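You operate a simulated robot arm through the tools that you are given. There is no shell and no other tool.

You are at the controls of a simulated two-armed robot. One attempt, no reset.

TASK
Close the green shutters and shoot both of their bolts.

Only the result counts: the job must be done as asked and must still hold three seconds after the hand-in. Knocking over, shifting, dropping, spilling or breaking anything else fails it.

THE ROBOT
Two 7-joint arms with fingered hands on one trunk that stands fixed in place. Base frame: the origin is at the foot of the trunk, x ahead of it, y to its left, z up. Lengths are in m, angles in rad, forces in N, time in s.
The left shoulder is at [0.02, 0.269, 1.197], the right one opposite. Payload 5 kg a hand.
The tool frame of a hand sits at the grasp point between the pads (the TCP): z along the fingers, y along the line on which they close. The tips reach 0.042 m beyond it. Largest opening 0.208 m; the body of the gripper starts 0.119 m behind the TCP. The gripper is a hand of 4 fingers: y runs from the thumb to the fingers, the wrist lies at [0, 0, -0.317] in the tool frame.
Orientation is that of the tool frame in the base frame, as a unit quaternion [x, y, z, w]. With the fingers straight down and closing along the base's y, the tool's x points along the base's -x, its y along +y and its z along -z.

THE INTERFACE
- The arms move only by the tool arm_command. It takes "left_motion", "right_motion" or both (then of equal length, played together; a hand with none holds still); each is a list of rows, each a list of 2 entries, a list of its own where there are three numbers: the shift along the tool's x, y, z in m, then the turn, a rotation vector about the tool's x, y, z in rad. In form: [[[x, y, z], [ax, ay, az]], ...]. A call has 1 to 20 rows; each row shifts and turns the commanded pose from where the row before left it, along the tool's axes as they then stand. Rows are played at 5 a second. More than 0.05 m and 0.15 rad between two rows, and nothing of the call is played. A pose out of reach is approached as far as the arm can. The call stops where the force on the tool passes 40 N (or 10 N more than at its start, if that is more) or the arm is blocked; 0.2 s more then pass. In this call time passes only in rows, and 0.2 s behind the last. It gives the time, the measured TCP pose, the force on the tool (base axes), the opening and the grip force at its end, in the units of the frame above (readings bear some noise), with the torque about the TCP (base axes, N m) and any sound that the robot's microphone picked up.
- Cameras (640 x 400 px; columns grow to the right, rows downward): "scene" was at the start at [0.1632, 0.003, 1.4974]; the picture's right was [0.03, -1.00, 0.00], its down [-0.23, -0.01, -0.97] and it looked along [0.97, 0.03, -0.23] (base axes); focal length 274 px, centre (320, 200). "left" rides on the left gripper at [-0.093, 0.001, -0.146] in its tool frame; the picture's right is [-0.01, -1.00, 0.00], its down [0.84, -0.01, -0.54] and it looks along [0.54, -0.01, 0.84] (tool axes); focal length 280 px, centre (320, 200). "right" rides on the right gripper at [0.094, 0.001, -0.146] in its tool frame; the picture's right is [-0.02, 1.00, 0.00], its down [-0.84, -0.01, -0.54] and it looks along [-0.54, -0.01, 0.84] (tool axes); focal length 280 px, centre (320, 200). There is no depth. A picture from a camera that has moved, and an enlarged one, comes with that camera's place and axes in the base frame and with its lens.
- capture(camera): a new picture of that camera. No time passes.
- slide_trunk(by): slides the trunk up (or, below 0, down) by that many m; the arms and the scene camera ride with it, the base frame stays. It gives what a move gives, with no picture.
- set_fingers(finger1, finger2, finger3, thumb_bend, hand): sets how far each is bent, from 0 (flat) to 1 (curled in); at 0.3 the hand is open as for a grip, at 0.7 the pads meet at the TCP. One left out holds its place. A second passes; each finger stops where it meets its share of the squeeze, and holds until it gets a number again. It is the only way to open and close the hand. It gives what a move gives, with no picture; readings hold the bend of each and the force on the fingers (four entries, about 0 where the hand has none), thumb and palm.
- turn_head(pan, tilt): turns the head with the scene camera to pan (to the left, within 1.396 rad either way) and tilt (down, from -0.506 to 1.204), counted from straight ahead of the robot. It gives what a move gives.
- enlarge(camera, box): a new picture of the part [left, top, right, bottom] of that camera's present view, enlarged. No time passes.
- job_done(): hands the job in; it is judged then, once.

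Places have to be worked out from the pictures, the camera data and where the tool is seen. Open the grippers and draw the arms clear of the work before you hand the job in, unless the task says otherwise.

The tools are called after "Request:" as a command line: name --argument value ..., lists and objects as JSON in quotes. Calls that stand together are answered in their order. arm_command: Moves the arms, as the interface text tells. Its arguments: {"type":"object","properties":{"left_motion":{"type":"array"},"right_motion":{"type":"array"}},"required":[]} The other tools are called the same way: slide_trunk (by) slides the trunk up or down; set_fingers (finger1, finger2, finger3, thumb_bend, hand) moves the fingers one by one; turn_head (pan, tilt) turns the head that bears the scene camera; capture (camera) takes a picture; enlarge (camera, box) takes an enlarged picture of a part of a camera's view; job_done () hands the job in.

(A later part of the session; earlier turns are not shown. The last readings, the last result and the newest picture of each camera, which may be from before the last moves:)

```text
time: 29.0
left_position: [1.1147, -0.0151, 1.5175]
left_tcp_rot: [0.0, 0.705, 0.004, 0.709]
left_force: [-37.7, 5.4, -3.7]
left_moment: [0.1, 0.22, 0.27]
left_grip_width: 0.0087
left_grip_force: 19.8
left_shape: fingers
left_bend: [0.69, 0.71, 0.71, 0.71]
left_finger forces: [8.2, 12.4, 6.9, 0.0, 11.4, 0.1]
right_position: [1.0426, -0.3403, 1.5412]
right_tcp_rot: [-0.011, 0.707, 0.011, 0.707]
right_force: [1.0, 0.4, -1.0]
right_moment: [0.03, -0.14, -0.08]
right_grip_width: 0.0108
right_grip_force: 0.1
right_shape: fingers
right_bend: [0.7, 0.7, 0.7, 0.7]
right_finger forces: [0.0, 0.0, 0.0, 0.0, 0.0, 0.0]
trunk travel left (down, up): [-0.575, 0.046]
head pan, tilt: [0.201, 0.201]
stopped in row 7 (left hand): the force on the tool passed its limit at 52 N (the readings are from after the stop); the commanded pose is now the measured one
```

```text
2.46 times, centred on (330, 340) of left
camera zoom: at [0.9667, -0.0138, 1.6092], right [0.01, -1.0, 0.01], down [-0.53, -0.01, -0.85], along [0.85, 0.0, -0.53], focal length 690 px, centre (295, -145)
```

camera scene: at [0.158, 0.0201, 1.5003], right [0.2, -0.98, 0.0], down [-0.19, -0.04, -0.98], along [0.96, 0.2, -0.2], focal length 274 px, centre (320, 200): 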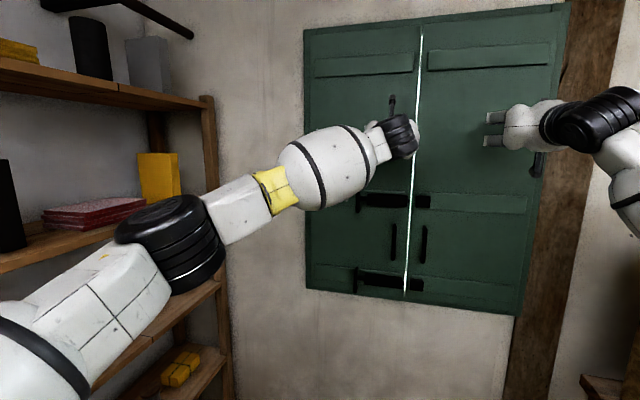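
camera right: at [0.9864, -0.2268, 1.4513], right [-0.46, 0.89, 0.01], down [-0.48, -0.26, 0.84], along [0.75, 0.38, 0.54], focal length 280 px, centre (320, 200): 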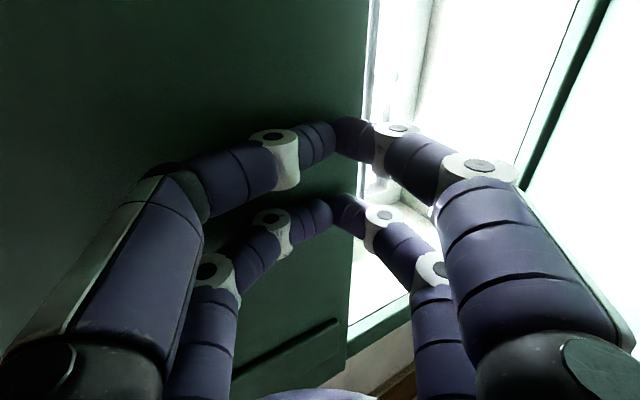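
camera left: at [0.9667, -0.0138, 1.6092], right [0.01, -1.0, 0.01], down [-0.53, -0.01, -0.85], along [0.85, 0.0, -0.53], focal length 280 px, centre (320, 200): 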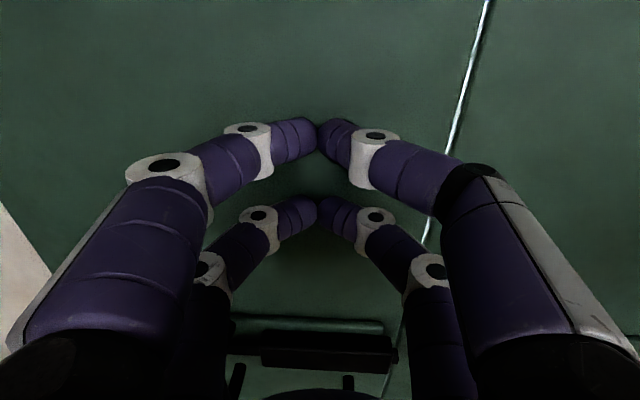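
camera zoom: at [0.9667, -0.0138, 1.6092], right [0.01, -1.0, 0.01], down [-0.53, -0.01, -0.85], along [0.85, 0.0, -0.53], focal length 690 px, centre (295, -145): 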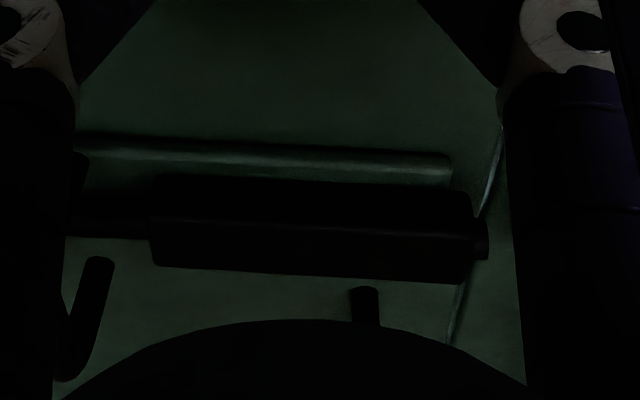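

Both bolts are drawn back, with their handles at about y≈0.08 and z≈1.30 and 1.00, and the keepers at y≈−0.14. I retreat the left hand a little and move it to the left of the upper handle, then look at the handle shape.

Request:
arm_command --left_motion '[[[0, 0, -0.02], [0, 0, 0]], [[0, 0, -0.04], [0, 0, 0]], [[0, 0.02, -0.04], [0, 0, 0]], [[0, 0.045, 0], [0, 0, 0]], [[0, 0.045, 0], [0, 0, 0]], [[0, 0.045, 0], [0, 0, 0]], [[0.0, 0.03, 0], [0, 0, 0]]]'

Request:
turn_head --pan 0.0 --tilt 0.25

Request:
capture --camera "scene"

Request:
capture --camera "left"

Request:
enlarge --camera "scene" --box '[270, 160, 390, 290]'

```text
time: 30.6
left_position: [1.0158, 0.17, 1.5129]
left_tcp_rot: [-0.001, 0.706, 0.006, 0.708]
left_force: [0.9, 0.1, 0.6]
left_moment: [0.01, -0.01, 0.06]
left_grip_width: 0.0108
left_grip_force: 0.1
left_shape: fingers
left_bend: [0.7, 0.7, 0.7, 0.7]
left_finger forces: [0.0, 0.1, 0.0, 0.1, 0.0, 0.0]
right_position: [1.0452, -0.3403, 1.5394]
right_tcp_rot: [-0.01, 0.706, 0.01, 0.708]
right_force: [-0.6, 1.9, 0.5]
right_moment: [0.0, 0.02, -0.16]
right_grip_width: 0.0106
right_grip_force: 0.1
right_shape: fingers
right_bend: [0.7, 0.7, 0.7, 0.7]
right_finger forces: [0.0, 0.1, 0.0, 0.0, 0.1, 0.0]
trunk travel left (down, up): [-0.575, 0.046]
head pan, tilt: [0.201, 0.201]
```

```text
time: 31.3
left_position: [1.0161, 0.1693, 1.5133]
left_tcp_rot: [-0.002, 0.707, 0.004, 0.708]
left_force: [0.6, -0.3, -0.7]
left_moment: [-0.01, 0.02, 0.01]
left_grip_width: 0.0104
left_grip_force: 0.1
left_shape: fingers
left_bend: [0.7, 0.7, 0.7, 0.7]
left_finger forces: [0.0, 0.0, 0.0, 0.0, 0.0, 0.0]
right_position: [1.0443, -0.3418, 1.538]
right_tcp_rot: [-0.011, 0.707, 0.011, 0.708]
right_force: [-1.0, 0.2, 0.5]
right_moment: [0.02, 0.0, 0.01]
right_grip_width: 0.0105
right_grip_force: 0.1
right_shape: fingers
right_bend: [0.7, 0.7, 0.7, 0.7]
right_finger forces: [0.1, 0.0, 0.1, 0.0, 0.0, 0.0]
trunk travel left (down, up): [-0.575, 0.046]
head pan, tilt: [0.0, 0.25]
```

```text
taken
camera scene: at [0.1633, 0.0007, 1.4955], right [0.0, -1.0, 0.0], down [-0.25, 0.0, -0.97], along [0.97, 0.0, -0.25], focal length 274 px, centre (320, 200)
```

scene: 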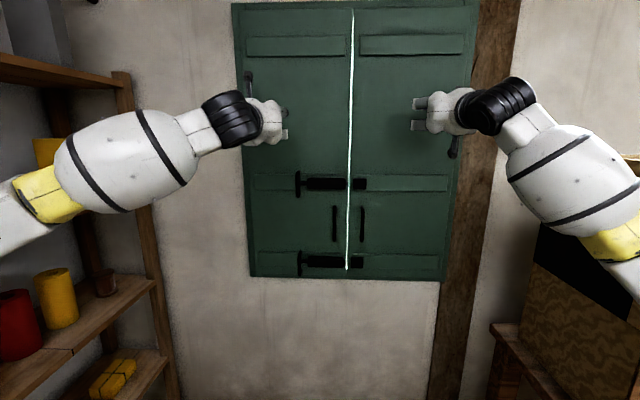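

```text
taken
camera left: at [0.8688, 0.17, 1.6071], right [0.01, -1.0, 0.01], down [-0.54, -0.01, -0.84], along [0.84, 0.0, -0.54], focal length 280 px, centre (320, 200)
```

left: 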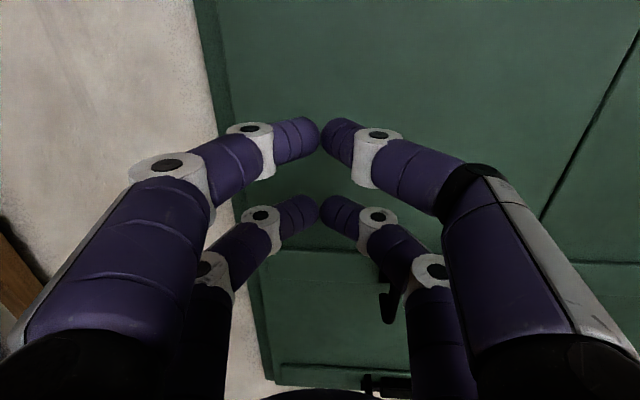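

```text
3.08 times, centred on (330, 225) of scene
camera zoom: at [0.1633, 0.0007, 1.4955], right [0.0, -1.0, 0.0], down [-0.25, 0.0, -0.97], along [0.97, 0.0, -0.25], focal length 844 px, centre (289, 123)
```

zoom: 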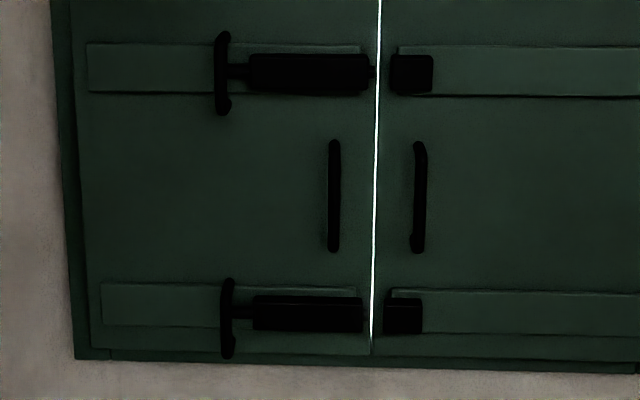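

The leaves stay closed without being held. The upper handle bar is at about (1.10, 0.076), z 1.26–1.36, and the lower one is centred at z≈1.005. I lower the left hand to z≈1.31 on the left of the upper handle, then move in close to the leaf.

Request:
arm_command --left_motion '[[[0.04, 0, 0], [0, 0, 0]], [[0.04, 0, 0], [0, 0, 0]], [[0.04, 0, 0], [0, 0, 0]], [[0.04, 0, 0], [0, 0, 0]], [[0.043, 0, 0], [0, 0, 0]], [[0, 0, 0.035], [0, 0, 0]], [[0, 0, 0.034], [0, 0, 0]]]'

Request:
capture --camera "scene"

Request:
capture --camera "left"

Request:
enlarge --camera "scene" --box '[250, 140, 370, 230]'

```text
time: 32.9
left_position: [1.0852, 0.1697, 1.3098]
left_tcp_rot: [-0.001, 0.706, 0.006, 0.708]
left_force: [-0.2, 0.4, -0.9]
left_moment: [0.0, -0.02, 0.1]
left_grip_width: 0.0107
left_grip_force: 0.0
left_shape: fingers
left_bend: [0.7, 0.7, 0.7, 0.7]
left_finger forces: [0.0, 0.0, 0.0, 0.1, 0.0, 0.0]
right_position: [1.0448, -0.3423, 1.5388]
right_tcp_rot: [-0.01, 0.707, 0.011, 0.707]
right_force: [0.0, -1.4, -1.1]
right_moment: [0.0, -0.05, 0.05]
right_grip_width: 0.0108
right_grip_force: 0.0
right_shape: fingers
right_bend: [0.7, 0.7, 0.7, 0.7]
right_finger forces: [0.0, 0.0, 0.0, 0.1, 0.1, 0.0]
trunk travel left (down, up): [-0.575, 0.046]
head pan, tilt: [0.0, 0.25]
```

```text
taken
camera scene: at [0.1633, 0.0, 1.4954], right [0.0, -1.0, 0.0], down [-0.25, 0.0, -0.97], along [0.97, 0.0, -0.25], focal length 274 px, centre (320, 200)
```

scene: 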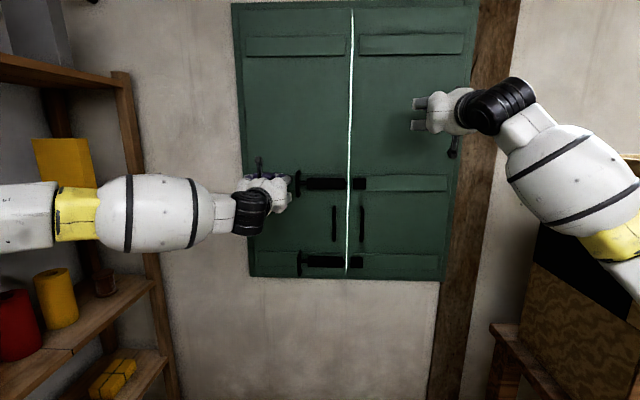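

```text
taken
camera left: at [0.9392, 0.1702, 1.404], right [0.01, -1.0, 0.01], down [-0.54, -0.01, -0.84], along [0.84, 0.0, -0.54], focal length 280 px, centre (320, 200)
```

left: 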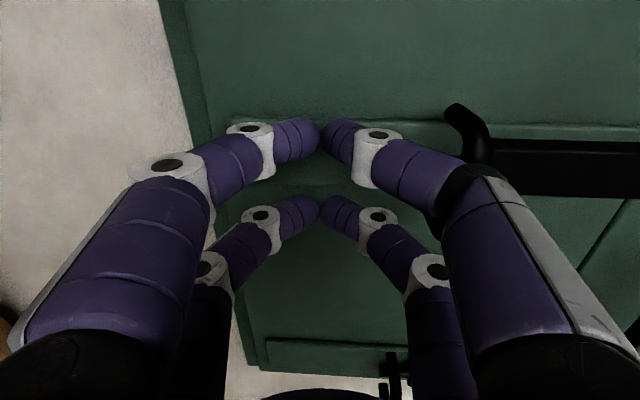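

```text
4.44 times, centred on (310, 185) of scene
camera zoom: at [0.1633, 0.0, 1.4954], right [0.0, -1.0, 0.0], down [-0.25, 0.0, -0.97], along [0.97, 0.0, -0.25], focal length 1219 px, centre (364, 267)
```

zoom: 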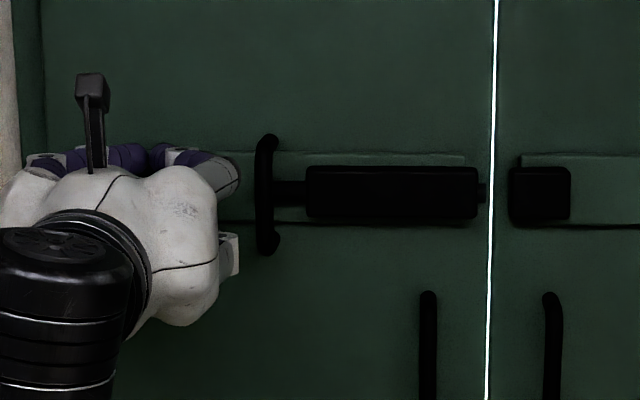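

The fingers are beside the upper handle, which they should meet at about hand y≈0.12. I push slowly toward −y.

Request:
arm_command --left_motion '[[[0, -0.02, 0], [0, 0, 0]], [[0, -0.02, 0], [0, 0, 0]], [[0, -0.01, 0], [0, 0, 0]], [[0, -0.01, 0], [0, 0, 0]], [[0, -0.01, 0], [0, 0, 0]], [[0, -0.01, 0], [0, 0, 0]], [[0, -0.01, 0], [0, 0, 0]]]'

Request:
capture --camera "left"

Request:
enlarge --camera "scene" --box '[250, 140, 370, 230]'

```text
time: 34.5
left_position: [1.0887, 0.0847, 1.3111]
left_tcp_rot: [-0.003, 0.706, 0.006, 0.708]
left_force: [-11.2, 9.2, -1.8]
left_moment: [0.39, 0.26, -0.54]
left_grip_width: 0.0105
left_grip_force: 7.2
left_shape: fingers
left_bend: [0.7, 0.69, 0.71, 0.7]
left_finger forces: [0.1, 0.0, 14.2, 0.0, 0.1, 0.1]
right_position: [1.0442, -0.3386, 1.5406]
right_tcp_rot: [-0.013, 0.706, 0.012, 0.708]
right_force: [0.5, 0.3, -0.5]
right_moment: [-0.01, 0.01, -0.07]
right_grip_width: 0.0107
right_grip_force: 0.1
right_shape: fingers
right_bend: [0.7, 0.7, 0.7, 0.7]
right_finger forces: [0.0, 0.0, 0.1, 0.1, 0.0, 0.1]
trunk travel left (down, up): [-0.575, 0.046]
head pan, tilt: [0.0, 0.25]
```

```text
taken
camera left: at [0.9405, 0.0845, 1.4036], right [0.01, -1.0, 0.01], down [-0.54, -0.01, -0.84], along [0.84, 0.0, -0.54], focal length 280 px, centre (320, 200)
```

left: 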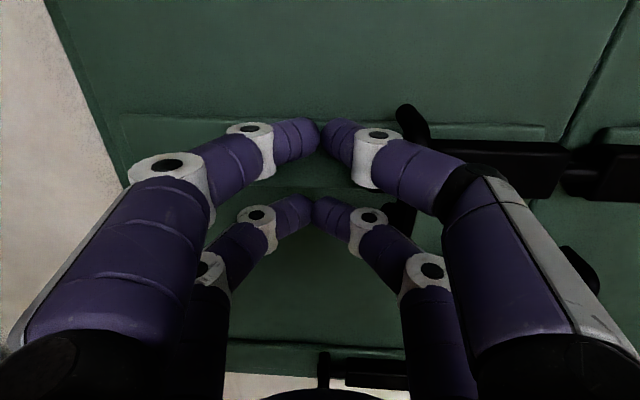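

```text
4.44 times, centred on (310, 185) of scene
camera zoom: at [0.1626, 0.0021, 1.4955], right [0.0, -1.0, 0.0], down [-0.25, 0.0, -0.97], along [0.97, 0.0, -0.25], focal length 1219 px, centre (364, 267)
```

zoom: 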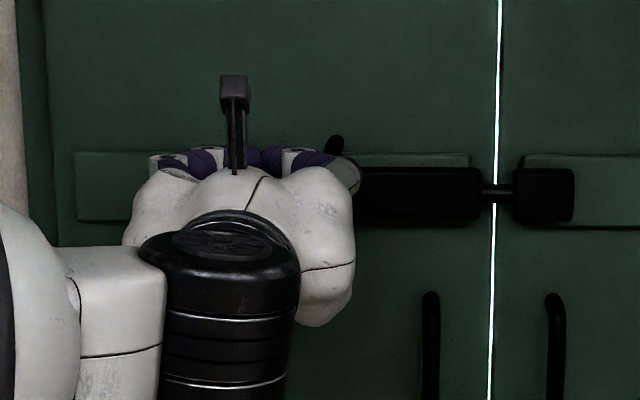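

The bolt is sliding and its rod now bridges the gap into the upper keeper. I keep pushing until it reaches its end stop.

Request:
arm_command --left_motion '[[[0, -0.01, 0], [0, 0, 0]], [[0, -0.01, 0], [0, 0, 0]], [[0, -0.01, 0], [0, 0, 0]], [[0, -0.01, 0], [0, 0, 0]], [[0, -0.01, 0], [0, 0, 0]]]'

Request:
capture --camera "left"

Request:
enlarge --camera "scene" --box '[250, 140, 370, 230]'

```text
time: 35.1
left_position: [1.0887, 0.0776, 1.3112]
left_tcp_rot: [-0.007, 0.706, 0.011, 0.708]
left_force: [-30.1, 27.4, -5.1]
left_moment: [0.43, 0.19, -1.22]
left_grip_width: 0.0077
left_grip_force: 20.6
left_shape: fingers
left_bend: [0.69, 0.66, 0.71, 0.71]
left_finger forces: [0.1, 0.0, 25.5, 0.1, 15.6, 0.0]
right_position: [1.0432, -0.3409, 1.5414]
right_tcp_rot: [-0.011, 0.706, 0.01, 0.708]
right_force: [-0.5, -1.8, 0.1]
right_moment: [-0.01, -0.02, 0.15]
right_grip_width: 0.0108
right_grip_force: 0.1
right_shape: fingers
right_bend: [0.7, 0.7, 0.7, 0.7]
right_finger forces: [0.1, 0.0, 0.0, 0.1, 0.1, 0.1]
trunk travel left (down, up): [-0.575, 0.046]
head pan, tilt: [0.0, 0.25]
stopped in row 2 (left hand): the force on the tool passed its limit at 43 N (the readings are from after the stop); the commanded pose is now the measured one
```

```text
taken
camera left: at [0.9412, 0.0753, 1.4036], right [0.02, -1.0, 0.01], down [-0.54, -0.02, -0.84], along [0.84, 0.01, -0.54], focal length 280 px, centre (320, 200)
```

left: 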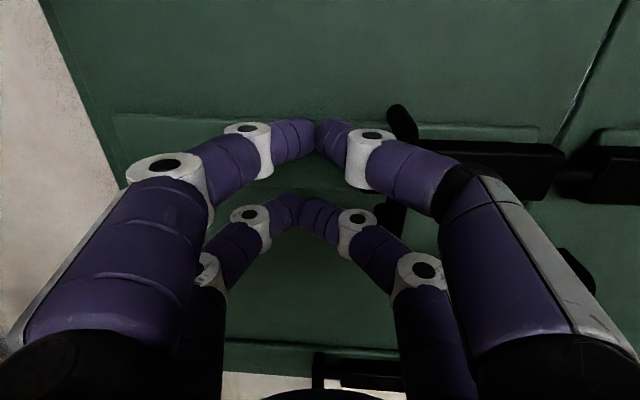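

```text
4.44 times, centred on (310, 185) of scene
camera zoom: at [0.1608, 0.0022, 1.4958], right [0.0, -1.0, 0.0], down [-0.25, 0.0, -0.97], along [0.97, 0.0, -0.25], focal length 1219 px, centre (364, 267)
```

zoom: 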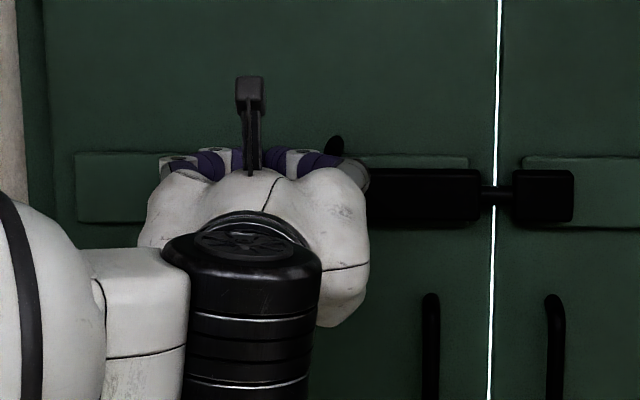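

The handle stopped after about 57 mm with 43 N on the hand. I back off to see whether the bolt is fully home or whether the angled finger contact jammed it.

Request:
arm_command --left_motion '[[[0, 0.02, 0], [0, 0, 0]], [[0, 0.04, 0], [0, 0, 0]], [[0, 0.04, 0], [0, 0, 0]]]'

Request:
capture --camera "left"

Request:
enlarge --camera "scene" --box '[280, 160, 370, 230]'

Request:
enlarge --camera "left" --box '[400, 80, 640, 220]'

```text
time: 35.9
left_position: [1.0878, 0.1672, 1.3082]
left_tcp_rot: [-0.002, 0.707, 0.006, 0.707]
left_force: [-1.2, -0.4, -0.4]
left_moment: [0.04, -0.07, 0.09]
left_grip_width: 0.0108
left_grip_force: 0.1
left_shape: fingers
left_bend: [0.7, 0.7, 0.7, 0.7]
left_finger forces: [0.1, 0.0, 0.0, 0.0, 0.1, 0.0]
right_position: [1.0424, -0.341, 1.5397]
right_tcp_rot: [-0.011, 0.706, 0.011, 0.708]
right_force: [0.3, 1.5, 0.6]
right_moment: [-0.02, 0.04, -0.11]
right_grip_width: 0.0106
right_grip_force: 0.0
right_shape: fingers
right_bend: [0.7, 0.7, 0.7, 0.7]
right_finger forces: [0.1, 0.0, 0.0, 0.0, 0.1, 0.1]
trunk travel left (down, up): [-0.575, 0.046]
head pan, tilt: [0.0, 0.25]
```

```text
taken
camera left: at [0.941, 0.1676, 1.4021], right [0.01, -1.0, 0.01], down [-0.54, -0.01, -0.84], along [0.84, 0.01, -0.54], focal length 280 px, centre (320, 200)
```

left: 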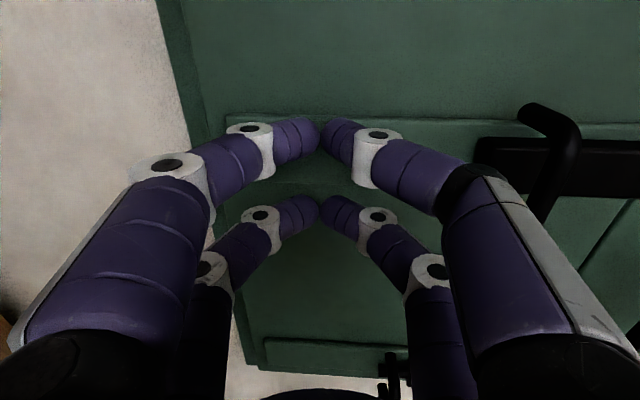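

```text
5.71 times, centred on (325, 195) of scene
camera zoom: at [0.1631, 0.0009, 1.4956], right [0.0, -1.0, 0.0], down [-0.25, 0.0, -0.97], along [0.97, 0.0, -0.25], focal length 1567 px, centre (291, 229)
```

zoom: 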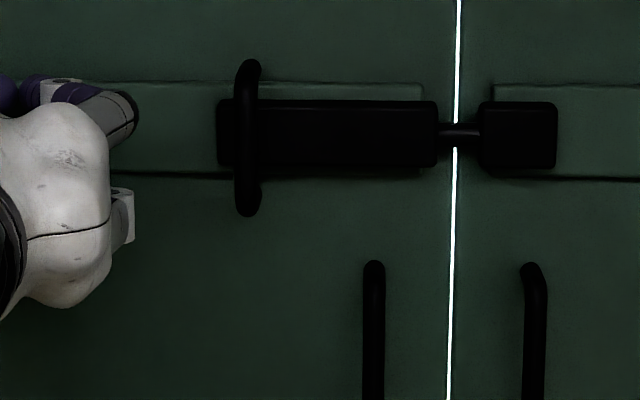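

```text
2.67 times, centred on (520, 150) of left
camera zoom: at [0.941, 0.1676, 1.4021], right [0.01, -1.0, 0.01], down [-0.54, -0.01, -0.84], along [0.84, 0.01, -0.54], focal length 748 px, centre (-213, 333)
```

zoom: 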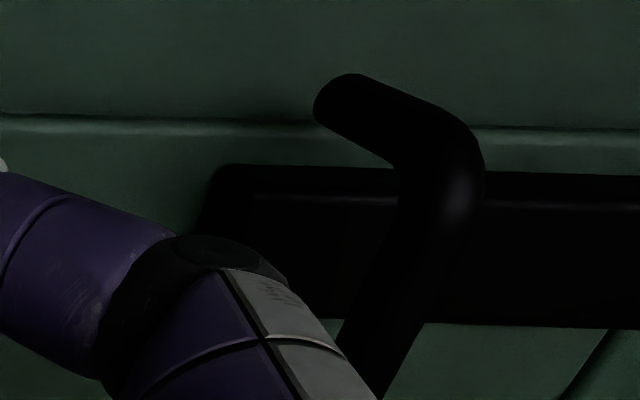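

The rod is about 32 mm into the 47 mm keeper, but the fingers may have touched the housing corner and masked the end stop. I'll push again with the hand pulled back and yawed so that only the handle bar is contacted.

Request:
arm_command --left_motion '[[[0, 0, -0.02], [0.15, 0, 0]], [[0, 0, 0], [0.15, 0, 0]], [[0, 0, 0], [0.15, 0, 0]], [[0, -0.0315, 0.0152], [0, 0, 0]], [[0, -0.0315, 0.0152], [0, 0, 0]]]'

Request:
capture --camera "left"

Request:
capture --camera "scene"

Request:
enlarge --camera "scene" --box '[280, 160, 370, 230]'

```text
time: 36.4
left_position: [1.0546, 0.0661, 1.2611]
left_tcp_rot: [0.047, 0.727, -0.091, 0.679]
left_force: [0.9, -1.0, -2.6]
left_moment: [-0.05, -0.37, 0.21]
left_grip_width: 0.0104
left_grip_force: 0.0
left_shape: fingers
left_bend: [0.7, 0.7, 0.7, 0.7]
left_finger forces: [0.0, 0.0, 0.0, 0.0, 0.0, 0.0]
left hand out of reach, approached as far as the arm can: row 1, 2
right_position: [1.0404, -0.3382, 1.5429]
right_tcp_rot: [-0.014, 0.705, 0.013, 0.709]
right_force: [-1.7, -0.6, 1.0]
right_moment: [0.02, 0.16, 0.07]
right_grip_width: 0.0106
right_grip_force: 0.0
right_shape: fingers
right_bend: [0.7, 0.7, 0.7, 0.7]
right_finger forces: [0.0, 0.0, 0.0, 0.1, 0.0, 0.0]
trunk travel left (down, up): [-0.575, 0.046]
head pan, tilt: [0.0, 0.25]
stopped in row 2 (left hand): the force on the tool passed its limit at 47 N (the readings are from after the stop); the commanded pose is now the measured one
```

```text
taken
camera left: at [0.9171, 0.1028, 1.3631], right [-0.19, -0.98, 0.08], down [-0.59, 0.05, -0.81], along [0.78, -0.2, -0.59], focal length 280 px, centre (320, 200)
```

left: 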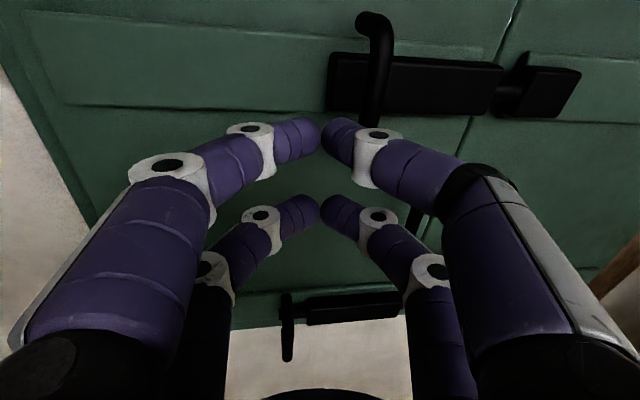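

```text
taken
camera scene: at [0.1631, -0.0001, 1.4956], right [0.0, -1.0, 0.0], down [-0.25, 0.0, -0.97], along [0.97, 0.0, -0.25], focal length 274 px, centre (320, 200)
```

scene: 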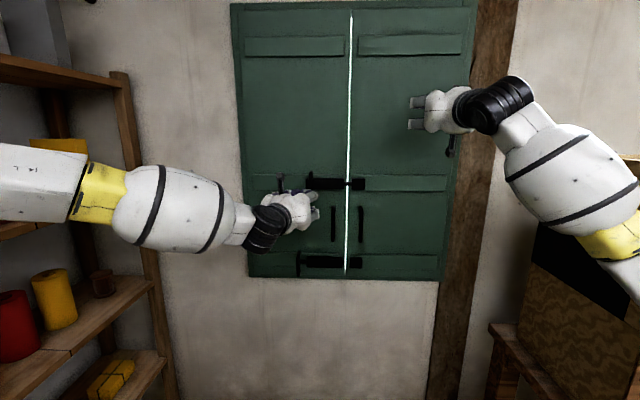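

```text
5.71 times, centred on (325, 195) of scene
camera zoom: at [0.1631, -0.0001, 1.4956], right [0.0, -1.0, 0.0], down [-0.25, 0.0, -0.97], along [0.97, 0.0, -0.25], focal length 1567 px, centre (291, 229)
```

zoom: 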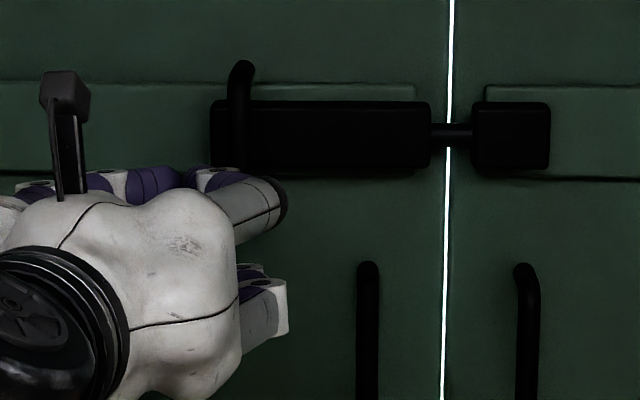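

The yaw ran into a joint limit, so the hand drifted to (1.055, 0.066, 1.261) and brushed something, though the shutters still look shut. I retreat, restore the straight-ahead orientation and return to the left of the handle.

Request:
arm_command --left_motion '[[[0, 0, -0.025], [0, 0, 0]], [[0, 0.01, -0.025], [-0.0975, -0.034, 0.031]], [[0, 0.01, -0.01], [-0.0975, -0.034, 0.031]], [[-0.02, 0.025, 0], [0, 0, 0]], [[-0.025, 0.03, 0], [0, 0, 0]]]'

Request:
capture --camera "left"

Request:
enlarge --camera "scene" --box '[240, 150, 400, 290]'

```text
time: 37.5
left_position: [0.9977, 0.1559, 1.31]
left_tcp_rot: [-0.002, 0.706, 0.0, 0.709]
left_force: [-0.8, -0.9, -0.5]
left_moment: [-0.02, -0.04, 0.13]
left_grip_width: 0.0105
left_grip_force: 0.1
left_shape: fingers
left_bend: [0.7, 0.7, 0.7, 0.7]
left_finger forces: [0.0, 0.0, 0.0, 0.0, 0.0, 0.1]
right_position: [1.0422, -0.3314, 1.5434]
right_tcp_rot: [-0.016, 0.704, 0.015, 0.71]
right_force: [-1.4, 1.0, 0.9]
right_moment: [0.0, 0.12, -0.06]
right_grip_width: 0.011
right_grip_force: 0.1
right_shape: fingers
right_bend: [0.7, 0.7, 0.7, 0.7]
right_finger forces: [0.0, 0.1, 0.0, 0.1, 0.1, 0.0]
trunk travel left (down, up): [-0.575, 0.046]
head pan, tilt: [0.0, 0.25]
```

```text
taken
camera left: at [0.8498, 0.1585, 1.4039], right [0.0, -1.0, 0.02], down [-0.54, -0.02, -0.84], along [0.84, -0.01, -0.54], focal length 280 px, centre (320, 200)
```

left: 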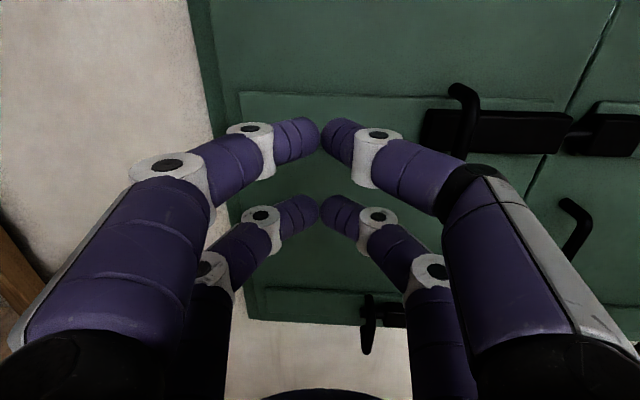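

```text
2.86 times, centred on (320, 220) of scene
camera zoom: at [0.1625, 0.0008, 1.4956], right [0.0, -1.0, 0.0], down [-0.25, 0.0, -0.97], along [0.97, 0.0, -0.25], focal length 784 px, centre (320, 143)
```

zoom: 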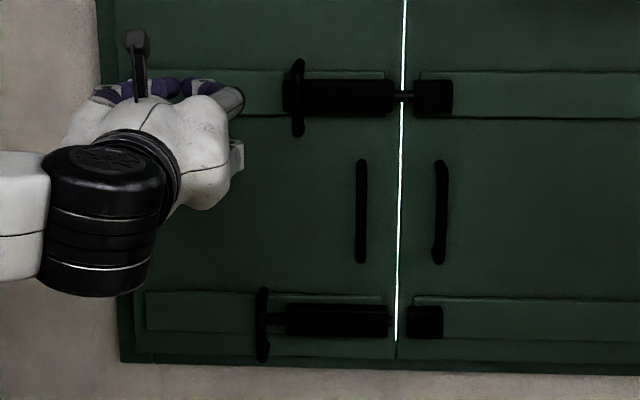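

The upper bolt is clearly past its housing and in the keeper, while the lower one is still drawn. Before pushing again I check the left elbow's clearance to the shelf.

Request:
turn_head --pan 0.6 --tilt 0.35

Request:
capture --camera "scene"

```text
time: 38.5
left_position: [0.9987, 0.1556, 1.3104]
left_tcp_rot: [-0.001, 0.706, -0.001, 0.708]
left_force: [-0.3, -0.5, -0.2]
left_moment: [-0.01, -0.01, 0.0]
left_grip_width: 0.0104
left_grip_force: 0.2
left_shape: fingers
left_bend: [0.7, 0.7, 0.7, 0.7]
left_finger forces: [0.0, 0.0, 0.0, 0.0, 0.0, 0.0]
right_position: [1.0423, -0.333, 1.5402]
right_tcp_rot: [-0.015, 0.705, 0.014, 0.709]
right_force: [0.5, 0.4, -0.2]
right_moment: [0.0, 0.02, 0.03]
right_grip_width: 0.0109
right_grip_force: 0.1
right_shape: fingers
right_bend: [0.7, 0.7, 0.7, 0.7]
right_finger forces: [0.0, 0.1, 0.1, 0.0, 0.0, 0.1]
trunk travel left (down, up): [-0.575, 0.046]
head pan, tilt: [0.6, 0.351]
```

```text
taken
camera scene: at [0.1469, 0.053, 1.486], right [0.56, -0.83, 0.0], down [-0.28, -0.19, -0.94], along [0.78, 0.53, -0.34], focal length 274 px, centre (320, 200)
```

scene: 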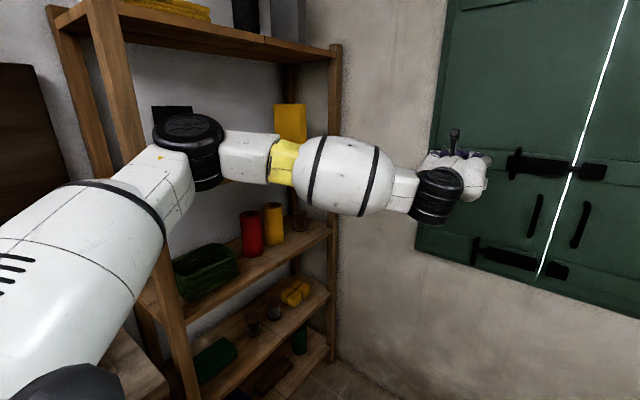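

The shelf and its contents match the first picture from this same head pose, so nothing there has moved. I re-approach the upper handle with shallower fingertips (x≈1.107, short of the housing) and push again.

Request:
arm_command --left_motion '[[[0, 0, 0.033], [0, 0, 0]], [[0, -0.02, 0.034], [0, 0, 0]], [[0, -0.03, 0], [0, 0, 0]], [[0, -0.01, 0], [0, 0, 0]], [[0, -0.01, 0], [0, 0, 0]], [[0, -0.01, 0], [0, 0, 0]], [[0, -0.01, 0], [0, 0, 0]]]'

Request:
turn_head --pan 0.0 --tilt 0.25

Request:
capture --camera "left"

Request:
enlarge --camera "scene" --box '[280, 160, 370, 230]'

```text
time: 40.1
left_position: [1.0657, 0.067, 1.3096]
left_tcp_rot: [-0.004, 0.706, 0.001, 0.708]
left_force: [-4.1, 3.5, -1.2]
left_moment: [0.16, 0.13, -0.01]
left_grip_width: 0.0107
left_grip_force: 3.5
left_shape: fingers
left_bend: [0.7, 0.7, 0.71, 0.7]
left_finger forces: [0.1, 0.0, 6.5, 0.0, 0.1, 0.0]
right_position: [1.0426, -0.3313, 1.5418]
right_tcp_rot: [-0.015, 0.706, 0.014, 0.708]
right_force: [0.0, 0.3, -0.5]
right_moment: [-0.02, 0.02, 0.0]
right_grip_width: 0.0105
right_grip_force: 0.1
right_shape: fingers
right_bend: [0.7, 0.7, 0.7, 0.7]
right_finger forces: [0.0, 0.0, 0.0, 0.0, 0.0, 0.0]
trunk travel left (down, up): [-0.575, 0.046]
head pan, tilt: [0.6, 0.351]
```

```text
time: 41.1
left_position: [1.0658, 0.0661, 1.3119]
left_tcp_rot: [-0.001, 0.706, -0.001, 0.708]
left_force: [-3.5, 4.7, -3.1]
left_moment: [0.25, 0.18, -0.05]
left_grip_width: 0.0105
left_grip_force: 3.3
left_shape: fingers
left_bend: [0.7, 0.69, 0.71, 0.7]
left_finger forces: [0.1, 0.0, 8.4, 0.1, 0.0, 0.0]
right_position: [1.0413, -0.3318, 1.5417]
right_tcp_rot: [-0.015, 0.705, 0.014, 0.709]
right_force: [0.0, -0.2, 0.9]
right_moment: [-0.01, -0.01, 0.05]
right_grip_width: 0.0106
right_grip_force: 0.0
right_shape: fingers
right_bend: [0.7, 0.7, 0.7, 0.7]
right_finger forces: [0.1, 0.1, 0.1, 0.0, 0.1, 0.1]
trunk travel left (down, up): [-0.575, 0.046]
head pan, tilt: [0.0, 0.25]
```

```text
taken
camera left: at [0.9184, 0.0686, 1.4034], right [0.0, -1.0, 0.02], down [-0.54, -0.02, -0.84], along [0.84, -0.01, -0.54], focal length 280 px, centre (320, 200)
```

left: 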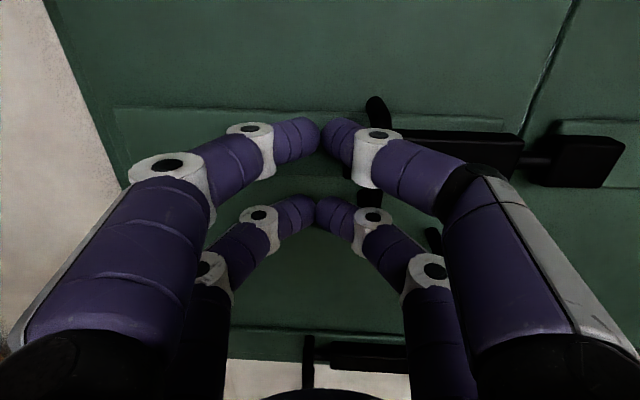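

```text
5.71 times, centred on (325, 195) of scene
camera zoom: at [0.1632, 0.0011, 1.4955], right [0.0, -1.0, 0.0], down [-0.25, 0.0, -0.97], along [0.97, 0.0, -0.25], focal length 1567 px, centre (291, 229)
```

zoom: 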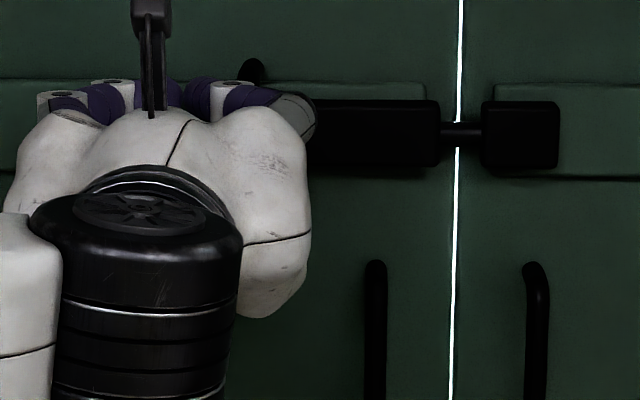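

Now only the bar is being touched, with about 6 N on one finger. I keep pushing in small steps to test for an end stop.

Request:
arm_command --left_motion '[[[0, -0.008, 0], [0, 0, 0]], [[0, -0.008, 0], [0, 0, 0]], [[0, -0.008, 0], [0, 0, 0]], [[0, -0.008, 0], [0, 0, 0]]]'

Request:
capture --camera "left"

Request:
enlarge --camera "scene" --box '[280, 160, 370, 230]'

```text
time: 42.1
left_position: [1.0666, 0.0468, 1.3131]
left_tcp_rot: [-0.007, 0.706, 0.004, 0.709]
left_force: [-33.5, 28.7, -4.8]
left_moment: [-0.07, -0.06, 0.23]
left_grip_width: 0.0063
left_grip_force: 27.1
left_shape: fingers
left_bend: [0.67, 0.66, 0.75, 0.74]
left_finger forces: [0.1, 0.0, 24.1, 0.1, 30.6, 0.1]
right_position: [1.0395, -0.3319, 1.5443]
right_tcp_rot: [-0.015, 0.704, 0.013, 0.71]
right_force: [-0.3, -1.5, 0.3]
right_moment: [-0.04, -0.01, 0.15]
right_grip_width: 0.0105
right_grip_force: 0.0
right_shape: fingers
right_bend: [0.7, 0.7, 0.7, 0.7]
right_finger forces: [0.1, 0.0, 0.0, 0.1, 0.0, 0.0]
trunk travel left (down, up): [-0.575, 0.046]
head pan, tilt: [0.0, 0.25]
stopped in row 4 (left hand): the force on the tool passed its limit at 41 N (the readings are from after the stop); the commanded pose is now the measured one
```

```text
taken
camera left: at [0.9179, 0.047, 1.406], right [0.02, -1.0, 0.02], down [-0.53, -0.02, -0.84], along [0.85, 0.0, -0.53], focal length 280 px, centre (320, 200)
```

left: 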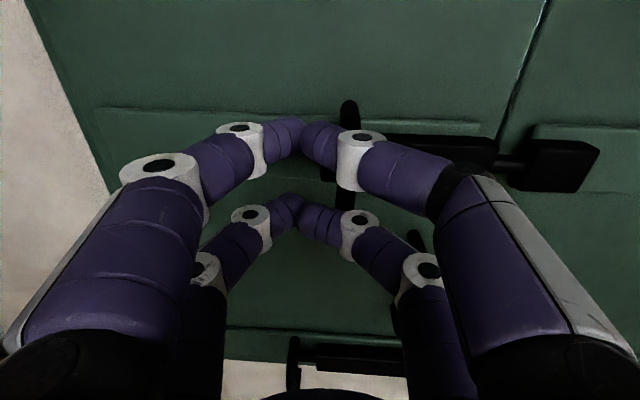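

```text
5.71 times, centred on (325, 195) of scene
camera zoom: at [0.1606, 0.0023, 1.4958], right [0.0, -1.0, 0.0], down [-0.24, 0.0, -0.97], along [0.97, 0.0, -0.24], focal length 1567 px, centre (291, 229)
```

zoom: 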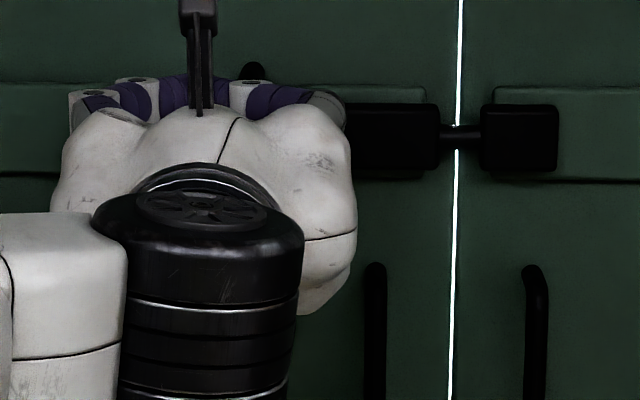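

About 29 N along the slide no longer moves the handle, so the upper bolt is fully shot. I back off and lower the left hand toward the lower bolt at z≈1.005 in two stages.

Request:
arm_command --left_motion '[[[0, 0.03, 0], [0, 0, 0]], [[0, 0.03, -0.03], [0, 0, 0]], [[0, 0.04, -0.03], [0, 0, 0]], [[0.04, 0, 0], [0, 0, 0]], [[0.04, 0, 0], [0, 0, 0]], [[0.04, 0, 0], [0, 0, 0]], [[0.04, 0, 0], [0, 0, 0]]]'

Request:
turn_head --pan 0.4 --tilt 0.4

Request:
capture --camera "scene"

Request:
capture --camera "left"

```text
time: 43.7
left_position: [1.0068, 0.1437, 1.15]
left_tcp_rot: [-0.008, 0.708, 0.006, 0.706]
left_force: [0.7, 1.3, 0.3]
left_moment: [-0.01, 0.12, -0.17]
left_grip_width: 0.0108
left_grip_force: 0.0
left_shape: fingers
left_bend: [0.7, 0.7, 0.7, 0.7]
left_finger forces: [0.0, 0.0, 0.1, 0.0, 0.0, 0.1]
right_position: [1.0431, -0.3308, 1.5413]
right_tcp_rot: [-0.015, 0.706, 0.014, 0.708]
right_force: [0.5, 0.9, -0.8]
right_moment: [0.0, -0.11, -0.18]
right_grip_width: 0.0106
right_grip_force: 0.1
right_shape: fingers
right_bend: [0.7, 0.7, 0.7, 0.7]
right_finger forces: [0.1, 0.0, 0.0, 0.1, 0.1, 0.0]
trunk travel left (down, up): [-0.575, 0.046]
head pan, tilt: [0.0, 0.25]
```

```text
time: 44.6
left_position: [1.0057, 0.1412, 1.1496]
left_tcp_rot: [-0.006, 0.708, 0.004, 0.707]
left_force: [0.1, -0.3, 0.9]
left_moment: [-0.01, 0.01, 0.02]
left_grip_width: 0.0105
left_grip_force: 0.1
left_shape: fingers
left_bend: [0.7, 0.7, 0.7, 0.7]
left_finger forces: [0.0, 0.0, 0.1, 0.0, 0.0, 0.0]
right_position: [1.0412, -0.3323, 1.5417]
right_tcp_rot: [-0.015, 0.705, 0.014, 0.708]
right_force: [-0.3, -0.7, -0.6]
right_moment: [0.0, 0.01, -0.03]
right_grip_width: 0.0106
right_grip_force: 0.2
right_shape: fingers
right_bend: [0.7, 0.7, 0.7, 0.7]
right_finger forces: [0.0, 0.0, 0.0, 0.0, 0.0, 0.1]
trunk travel left (down, up): [-0.575, 0.046]
head pan, tilt: [0.4, 0.4]
```

```text
taken
camera scene: at [0.1553, 0.0366, 1.4815], right [0.39, -0.92, 0.0], down [-0.36, -0.15, -0.92], along [0.85, 0.36, -0.39], focal length 274 px, centre (320, 200)
```

scene: 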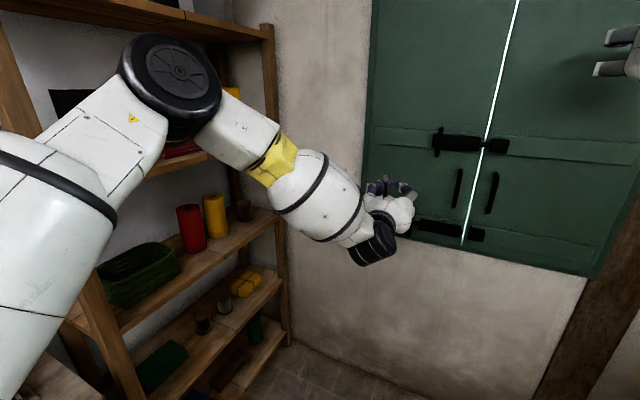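

```text
taken
camera left: at [0.859, 0.1413, 1.2448], right [0.02, -1.0, 0.02], down [-0.54, -0.02, -0.84], along [0.84, 0.0, -0.54], focal length 280 px, centre (320, 200)
```

left: 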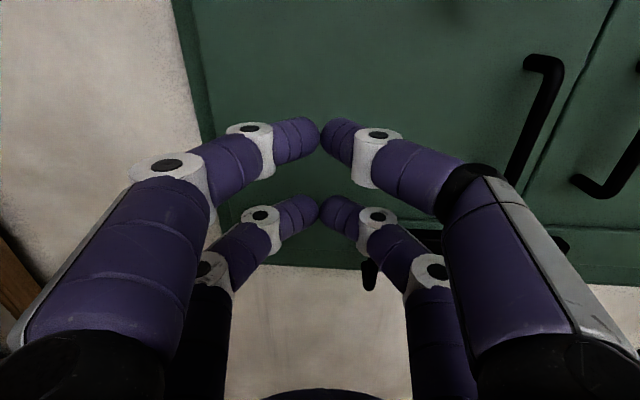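

The elbow now sits high and clear of the shelf. I continue down to z≈1.005 and move in to the left of the lower handle.

Request:
arm_command --left_motion '[[[0.04, 0.01, 0], [0, 0, 0]], [[0.04, 0.01, 0], [0, 0, 0]], [[0.035, 0, 0], [0, 0, 0]], [[0.03, 0, 0], [0, 0, 0]], [[0, 0, 0.03], [0, 0, 0]], [[0, 0, 0.03], [0, 0, 0]]]'

Request:
turn_head --pan 0.0 --tilt 0.4

Request:
capture --camera "scene"

Request:
capture --camera "left"

Request:
enlarge --camera "scene" --box '[260, 180, 370, 260]'

```text
time: 46.0
left_position: [1.0549, 0.0769, 1.0573]
left_tcp_rot: [-0.007, 0.709, 0.006, 0.705]
left_force: [-12.9, -1.6, -1.7]
left_moment: [-0.07, 0.49, -0.14]
left_grip_width: 0.0107
left_grip_force: 6.2
left_shape: fingers
left_bend: [0.7, 0.7, 0.71, 0.7]
left_finger forces: [0.0, 3.2, 9.5, 0.1, 0.0, 0.0]
left hand out of reach, approached as far as the arm can: row 1, 2, 3, 4, 5, 6
right_position: [1.0411, -0.3341, 1.5427]
right_tcp_rot: [-0.014, 0.704, 0.013, 0.71]
right_force: [-0.9, -1.4, 0.0]
right_moment: [-0.01, 0.03, 0.03]
right_grip_width: 0.0106
right_grip_force: 0.0
right_shape: fingers
right_bend: [0.7, 0.7, 0.7, 0.7]
right_finger forces: [0.0, 0.1, 0.1, 0.0, 0.1, 0.1]
trunk travel left (down, up): [-0.575, 0.046]
head pan, tilt: [0.4, 0.4]
```

```text
time: 46.9
left_position: [1.0558, 0.0766, 1.0572]
left_tcp_rot: [-0.007, 0.709, 0.005, 0.706]
left_force: [-20.8, -5.3, -3.6]
left_moment: [-0.16, 0.73, -0.25]
left_grip_width: 0.0106
left_grip_force: 10.2
left_shape: fingers
left_bend: [0.7, 0.7, 0.71, 0.7]
left_finger forces: [0.0, 3.9, 16.3, 0.0, 0.1, 0.0]
right_position: [1.0422, -0.3336, 1.5411]
right_tcp_rot: [-0.016, 0.705, 0.015, 0.709]
right_force: [0.0, -0.7, -0.7]
right_moment: [-0.02, 0.01, 0.0]
right_grip_width: 0.0106
right_grip_force: 0.1
right_shape: fingers
right_bend: [0.7, 0.7, 0.7, 0.7]
right_finger forces: [0.1, 0.1, 0.1, 0.1, 0.0, 0.0]
trunk travel left (down, up): [-0.575, 0.046]
head pan, tilt: [0.0, 0.4]
```

```text
taken
camera scene: at [0.1614, 0.0004, 1.4816], right [0.0, -1.0, 0.0], down [-0.39, 0.0, -0.92], along [0.92, 0.0, -0.39], focal length 274 px, centre (320, 200)
```

scene: 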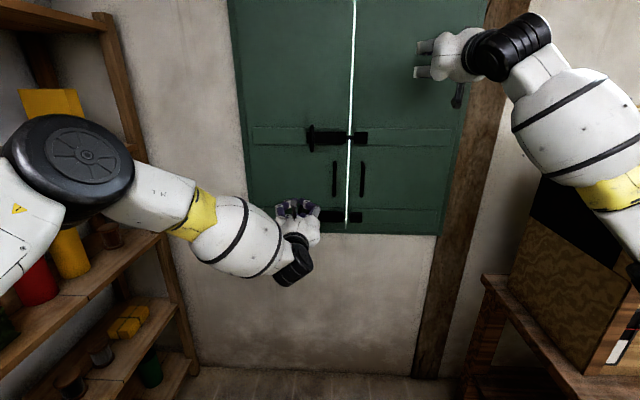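

```text
taken
camera left: at [0.9098, 0.0781, 1.1523], right [0.02, -1.0, 0.02], down [-0.54, -0.02, -0.84], along [0.84, 0.01, -0.54], focal length 280 px, centre (320, 200)
```

left: 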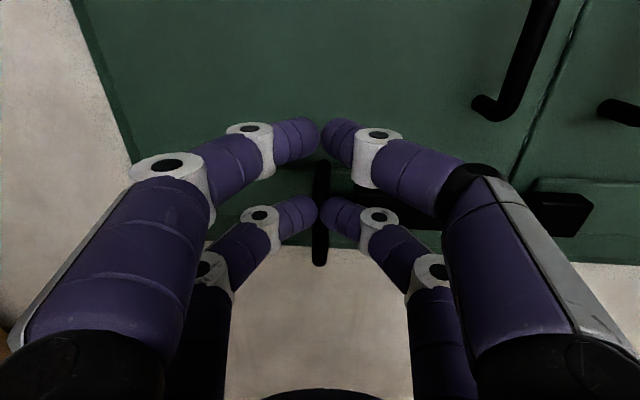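

```text
5.00 times, centred on (315, 220) of scene
camera zoom: at [0.1614, 0.0004, 1.4816], right [0.0, -1.0, 0.0], down [-0.39, 0.0, -0.92], along [0.92, 0.0, -0.39], focal length 1371 px, centre (345, 100)
```

zoom: 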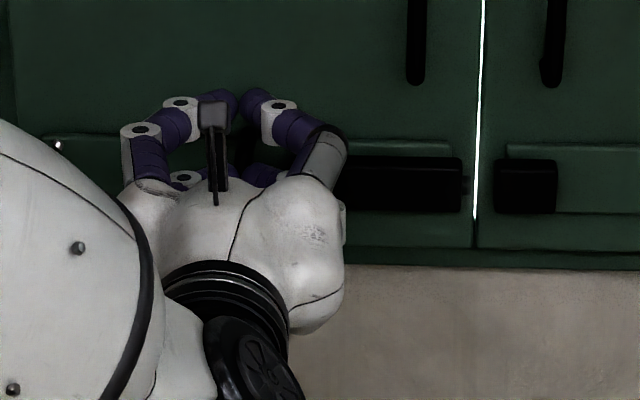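

Down here the wrist hit a joint limit with the hand level, so it drifted and is touching the front of the lower handle. I back up and out, then pitch the hand downward about 0.45 rad so it can reach this height.

Request:
arm_command --left_motion '[[[-0.02, 0, -0.045], [0, 0, 0]], [[-0.045, 0, -0.02], [0, 0, 0]], [[-0.045, 0, 0], [0, 0, 0]], [[-0.04, 0, 0], [0, 0, 0]]]'

Request:
arm_command --left_motion '[[[0, 0, 0], [0, 0.15, 0]], [[0, 0, 0], [0, 0.15, 0]], [[0, 0, 0], [0, 0.15, 0]]]'

Request:
capture --camera "scene"

Request:
capture --camera "left"

```text
time: 47.9
left_position: [0.9921, 0.08, 1.2076]
left_tcp_rot: [-0.004, 0.706, 0.002, 0.708]
left_force: [-0.6, 0.3, -1.3]
left_moment: [0.04, -0.1, 0.02]
left_grip_width: 0.0106
left_grip_force: 0.0
left_shape: fingers
left_bend: [0.7, 0.7, 0.7, 0.7]
left_finger forces: [0.1, 0.0, 0.1, 0.0, 0.0, 0.0]
right_position: [1.0425, -0.3304, 1.5413]
right_tcp_rot: [-0.015, 0.705, 0.013, 0.709]
right_force: [-0.4, 1.3, -0.2]
right_moment: [0.0, 0.03, -0.07]
right_grip_width: 0.0107
right_grip_force: 0.1
right_shape: fingers
right_bend: [0.7, 0.7, 0.7, 0.7]
right_finger forces: [0.0, 0.0, 0.0, 0.0, 0.1, 0.1]
trunk travel left (down, up): [-0.575, 0.046]
head pan, tilt: [0.0, 0.4]
```

```text
time: 48.7
left_position: [0.9913, 0.0781, 1.2087]
left_tcp_rot: [-0.005, 0.847, 0.001, 0.532]
left_force: [0.1, -0.2, -1.5]
left_moment: [0.0, -0.15, -0.01]
left_grip_width: 0.0108
left_grip_force: 0.1
left_shape: fingers
left_bend: [0.7, 0.7, 0.7, 0.7]
left_finger forces: [0.0, 0.0, 0.1, 0.0, 0.0, 0.0]
right_position: [1.0418, -0.3323, 1.5422]
right_tcp_rot: [-0.015, 0.705, 0.014, 0.709]
right_force: [-0.4, -0.1, 0.2]
right_moment: [0.0, 0.08, -0.06]
right_grip_width: 0.0106
right_grip_force: 0.1
right_shape: fingers
right_bend: [0.7, 0.7, 0.7, 0.7]
right_finger forces: [0.1, 0.0, 0.1, 0.1, 0.1, 0.0]
trunk travel left (down, up): [-0.575, 0.046]
head pan, tilt: [0.0, 0.4]
```

```text
taken
camera scene: at [0.1619, 0.0008, 1.4816], right [0.0, -1.0, 0.0], down [-0.39, 0.0, -0.92], along [0.92, 0.0, -0.39], focal length 274 px, centre (320, 200)
```

scene: 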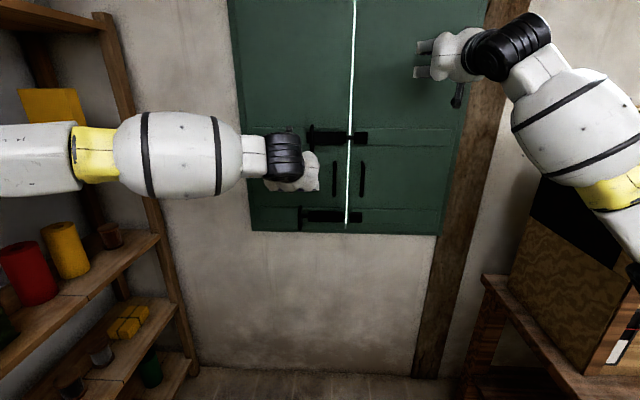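

```text
taken
camera left: at [0.8994, 0.0813, 1.3556], right [0.01, -1.0, 0.02], down [-0.85, -0.02, -0.53], along [0.53, -0.01, -0.85], focal length 280 px, centre (320, 200)
```

left: 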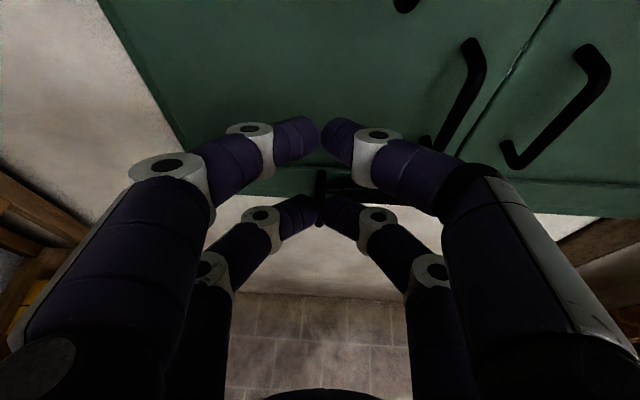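

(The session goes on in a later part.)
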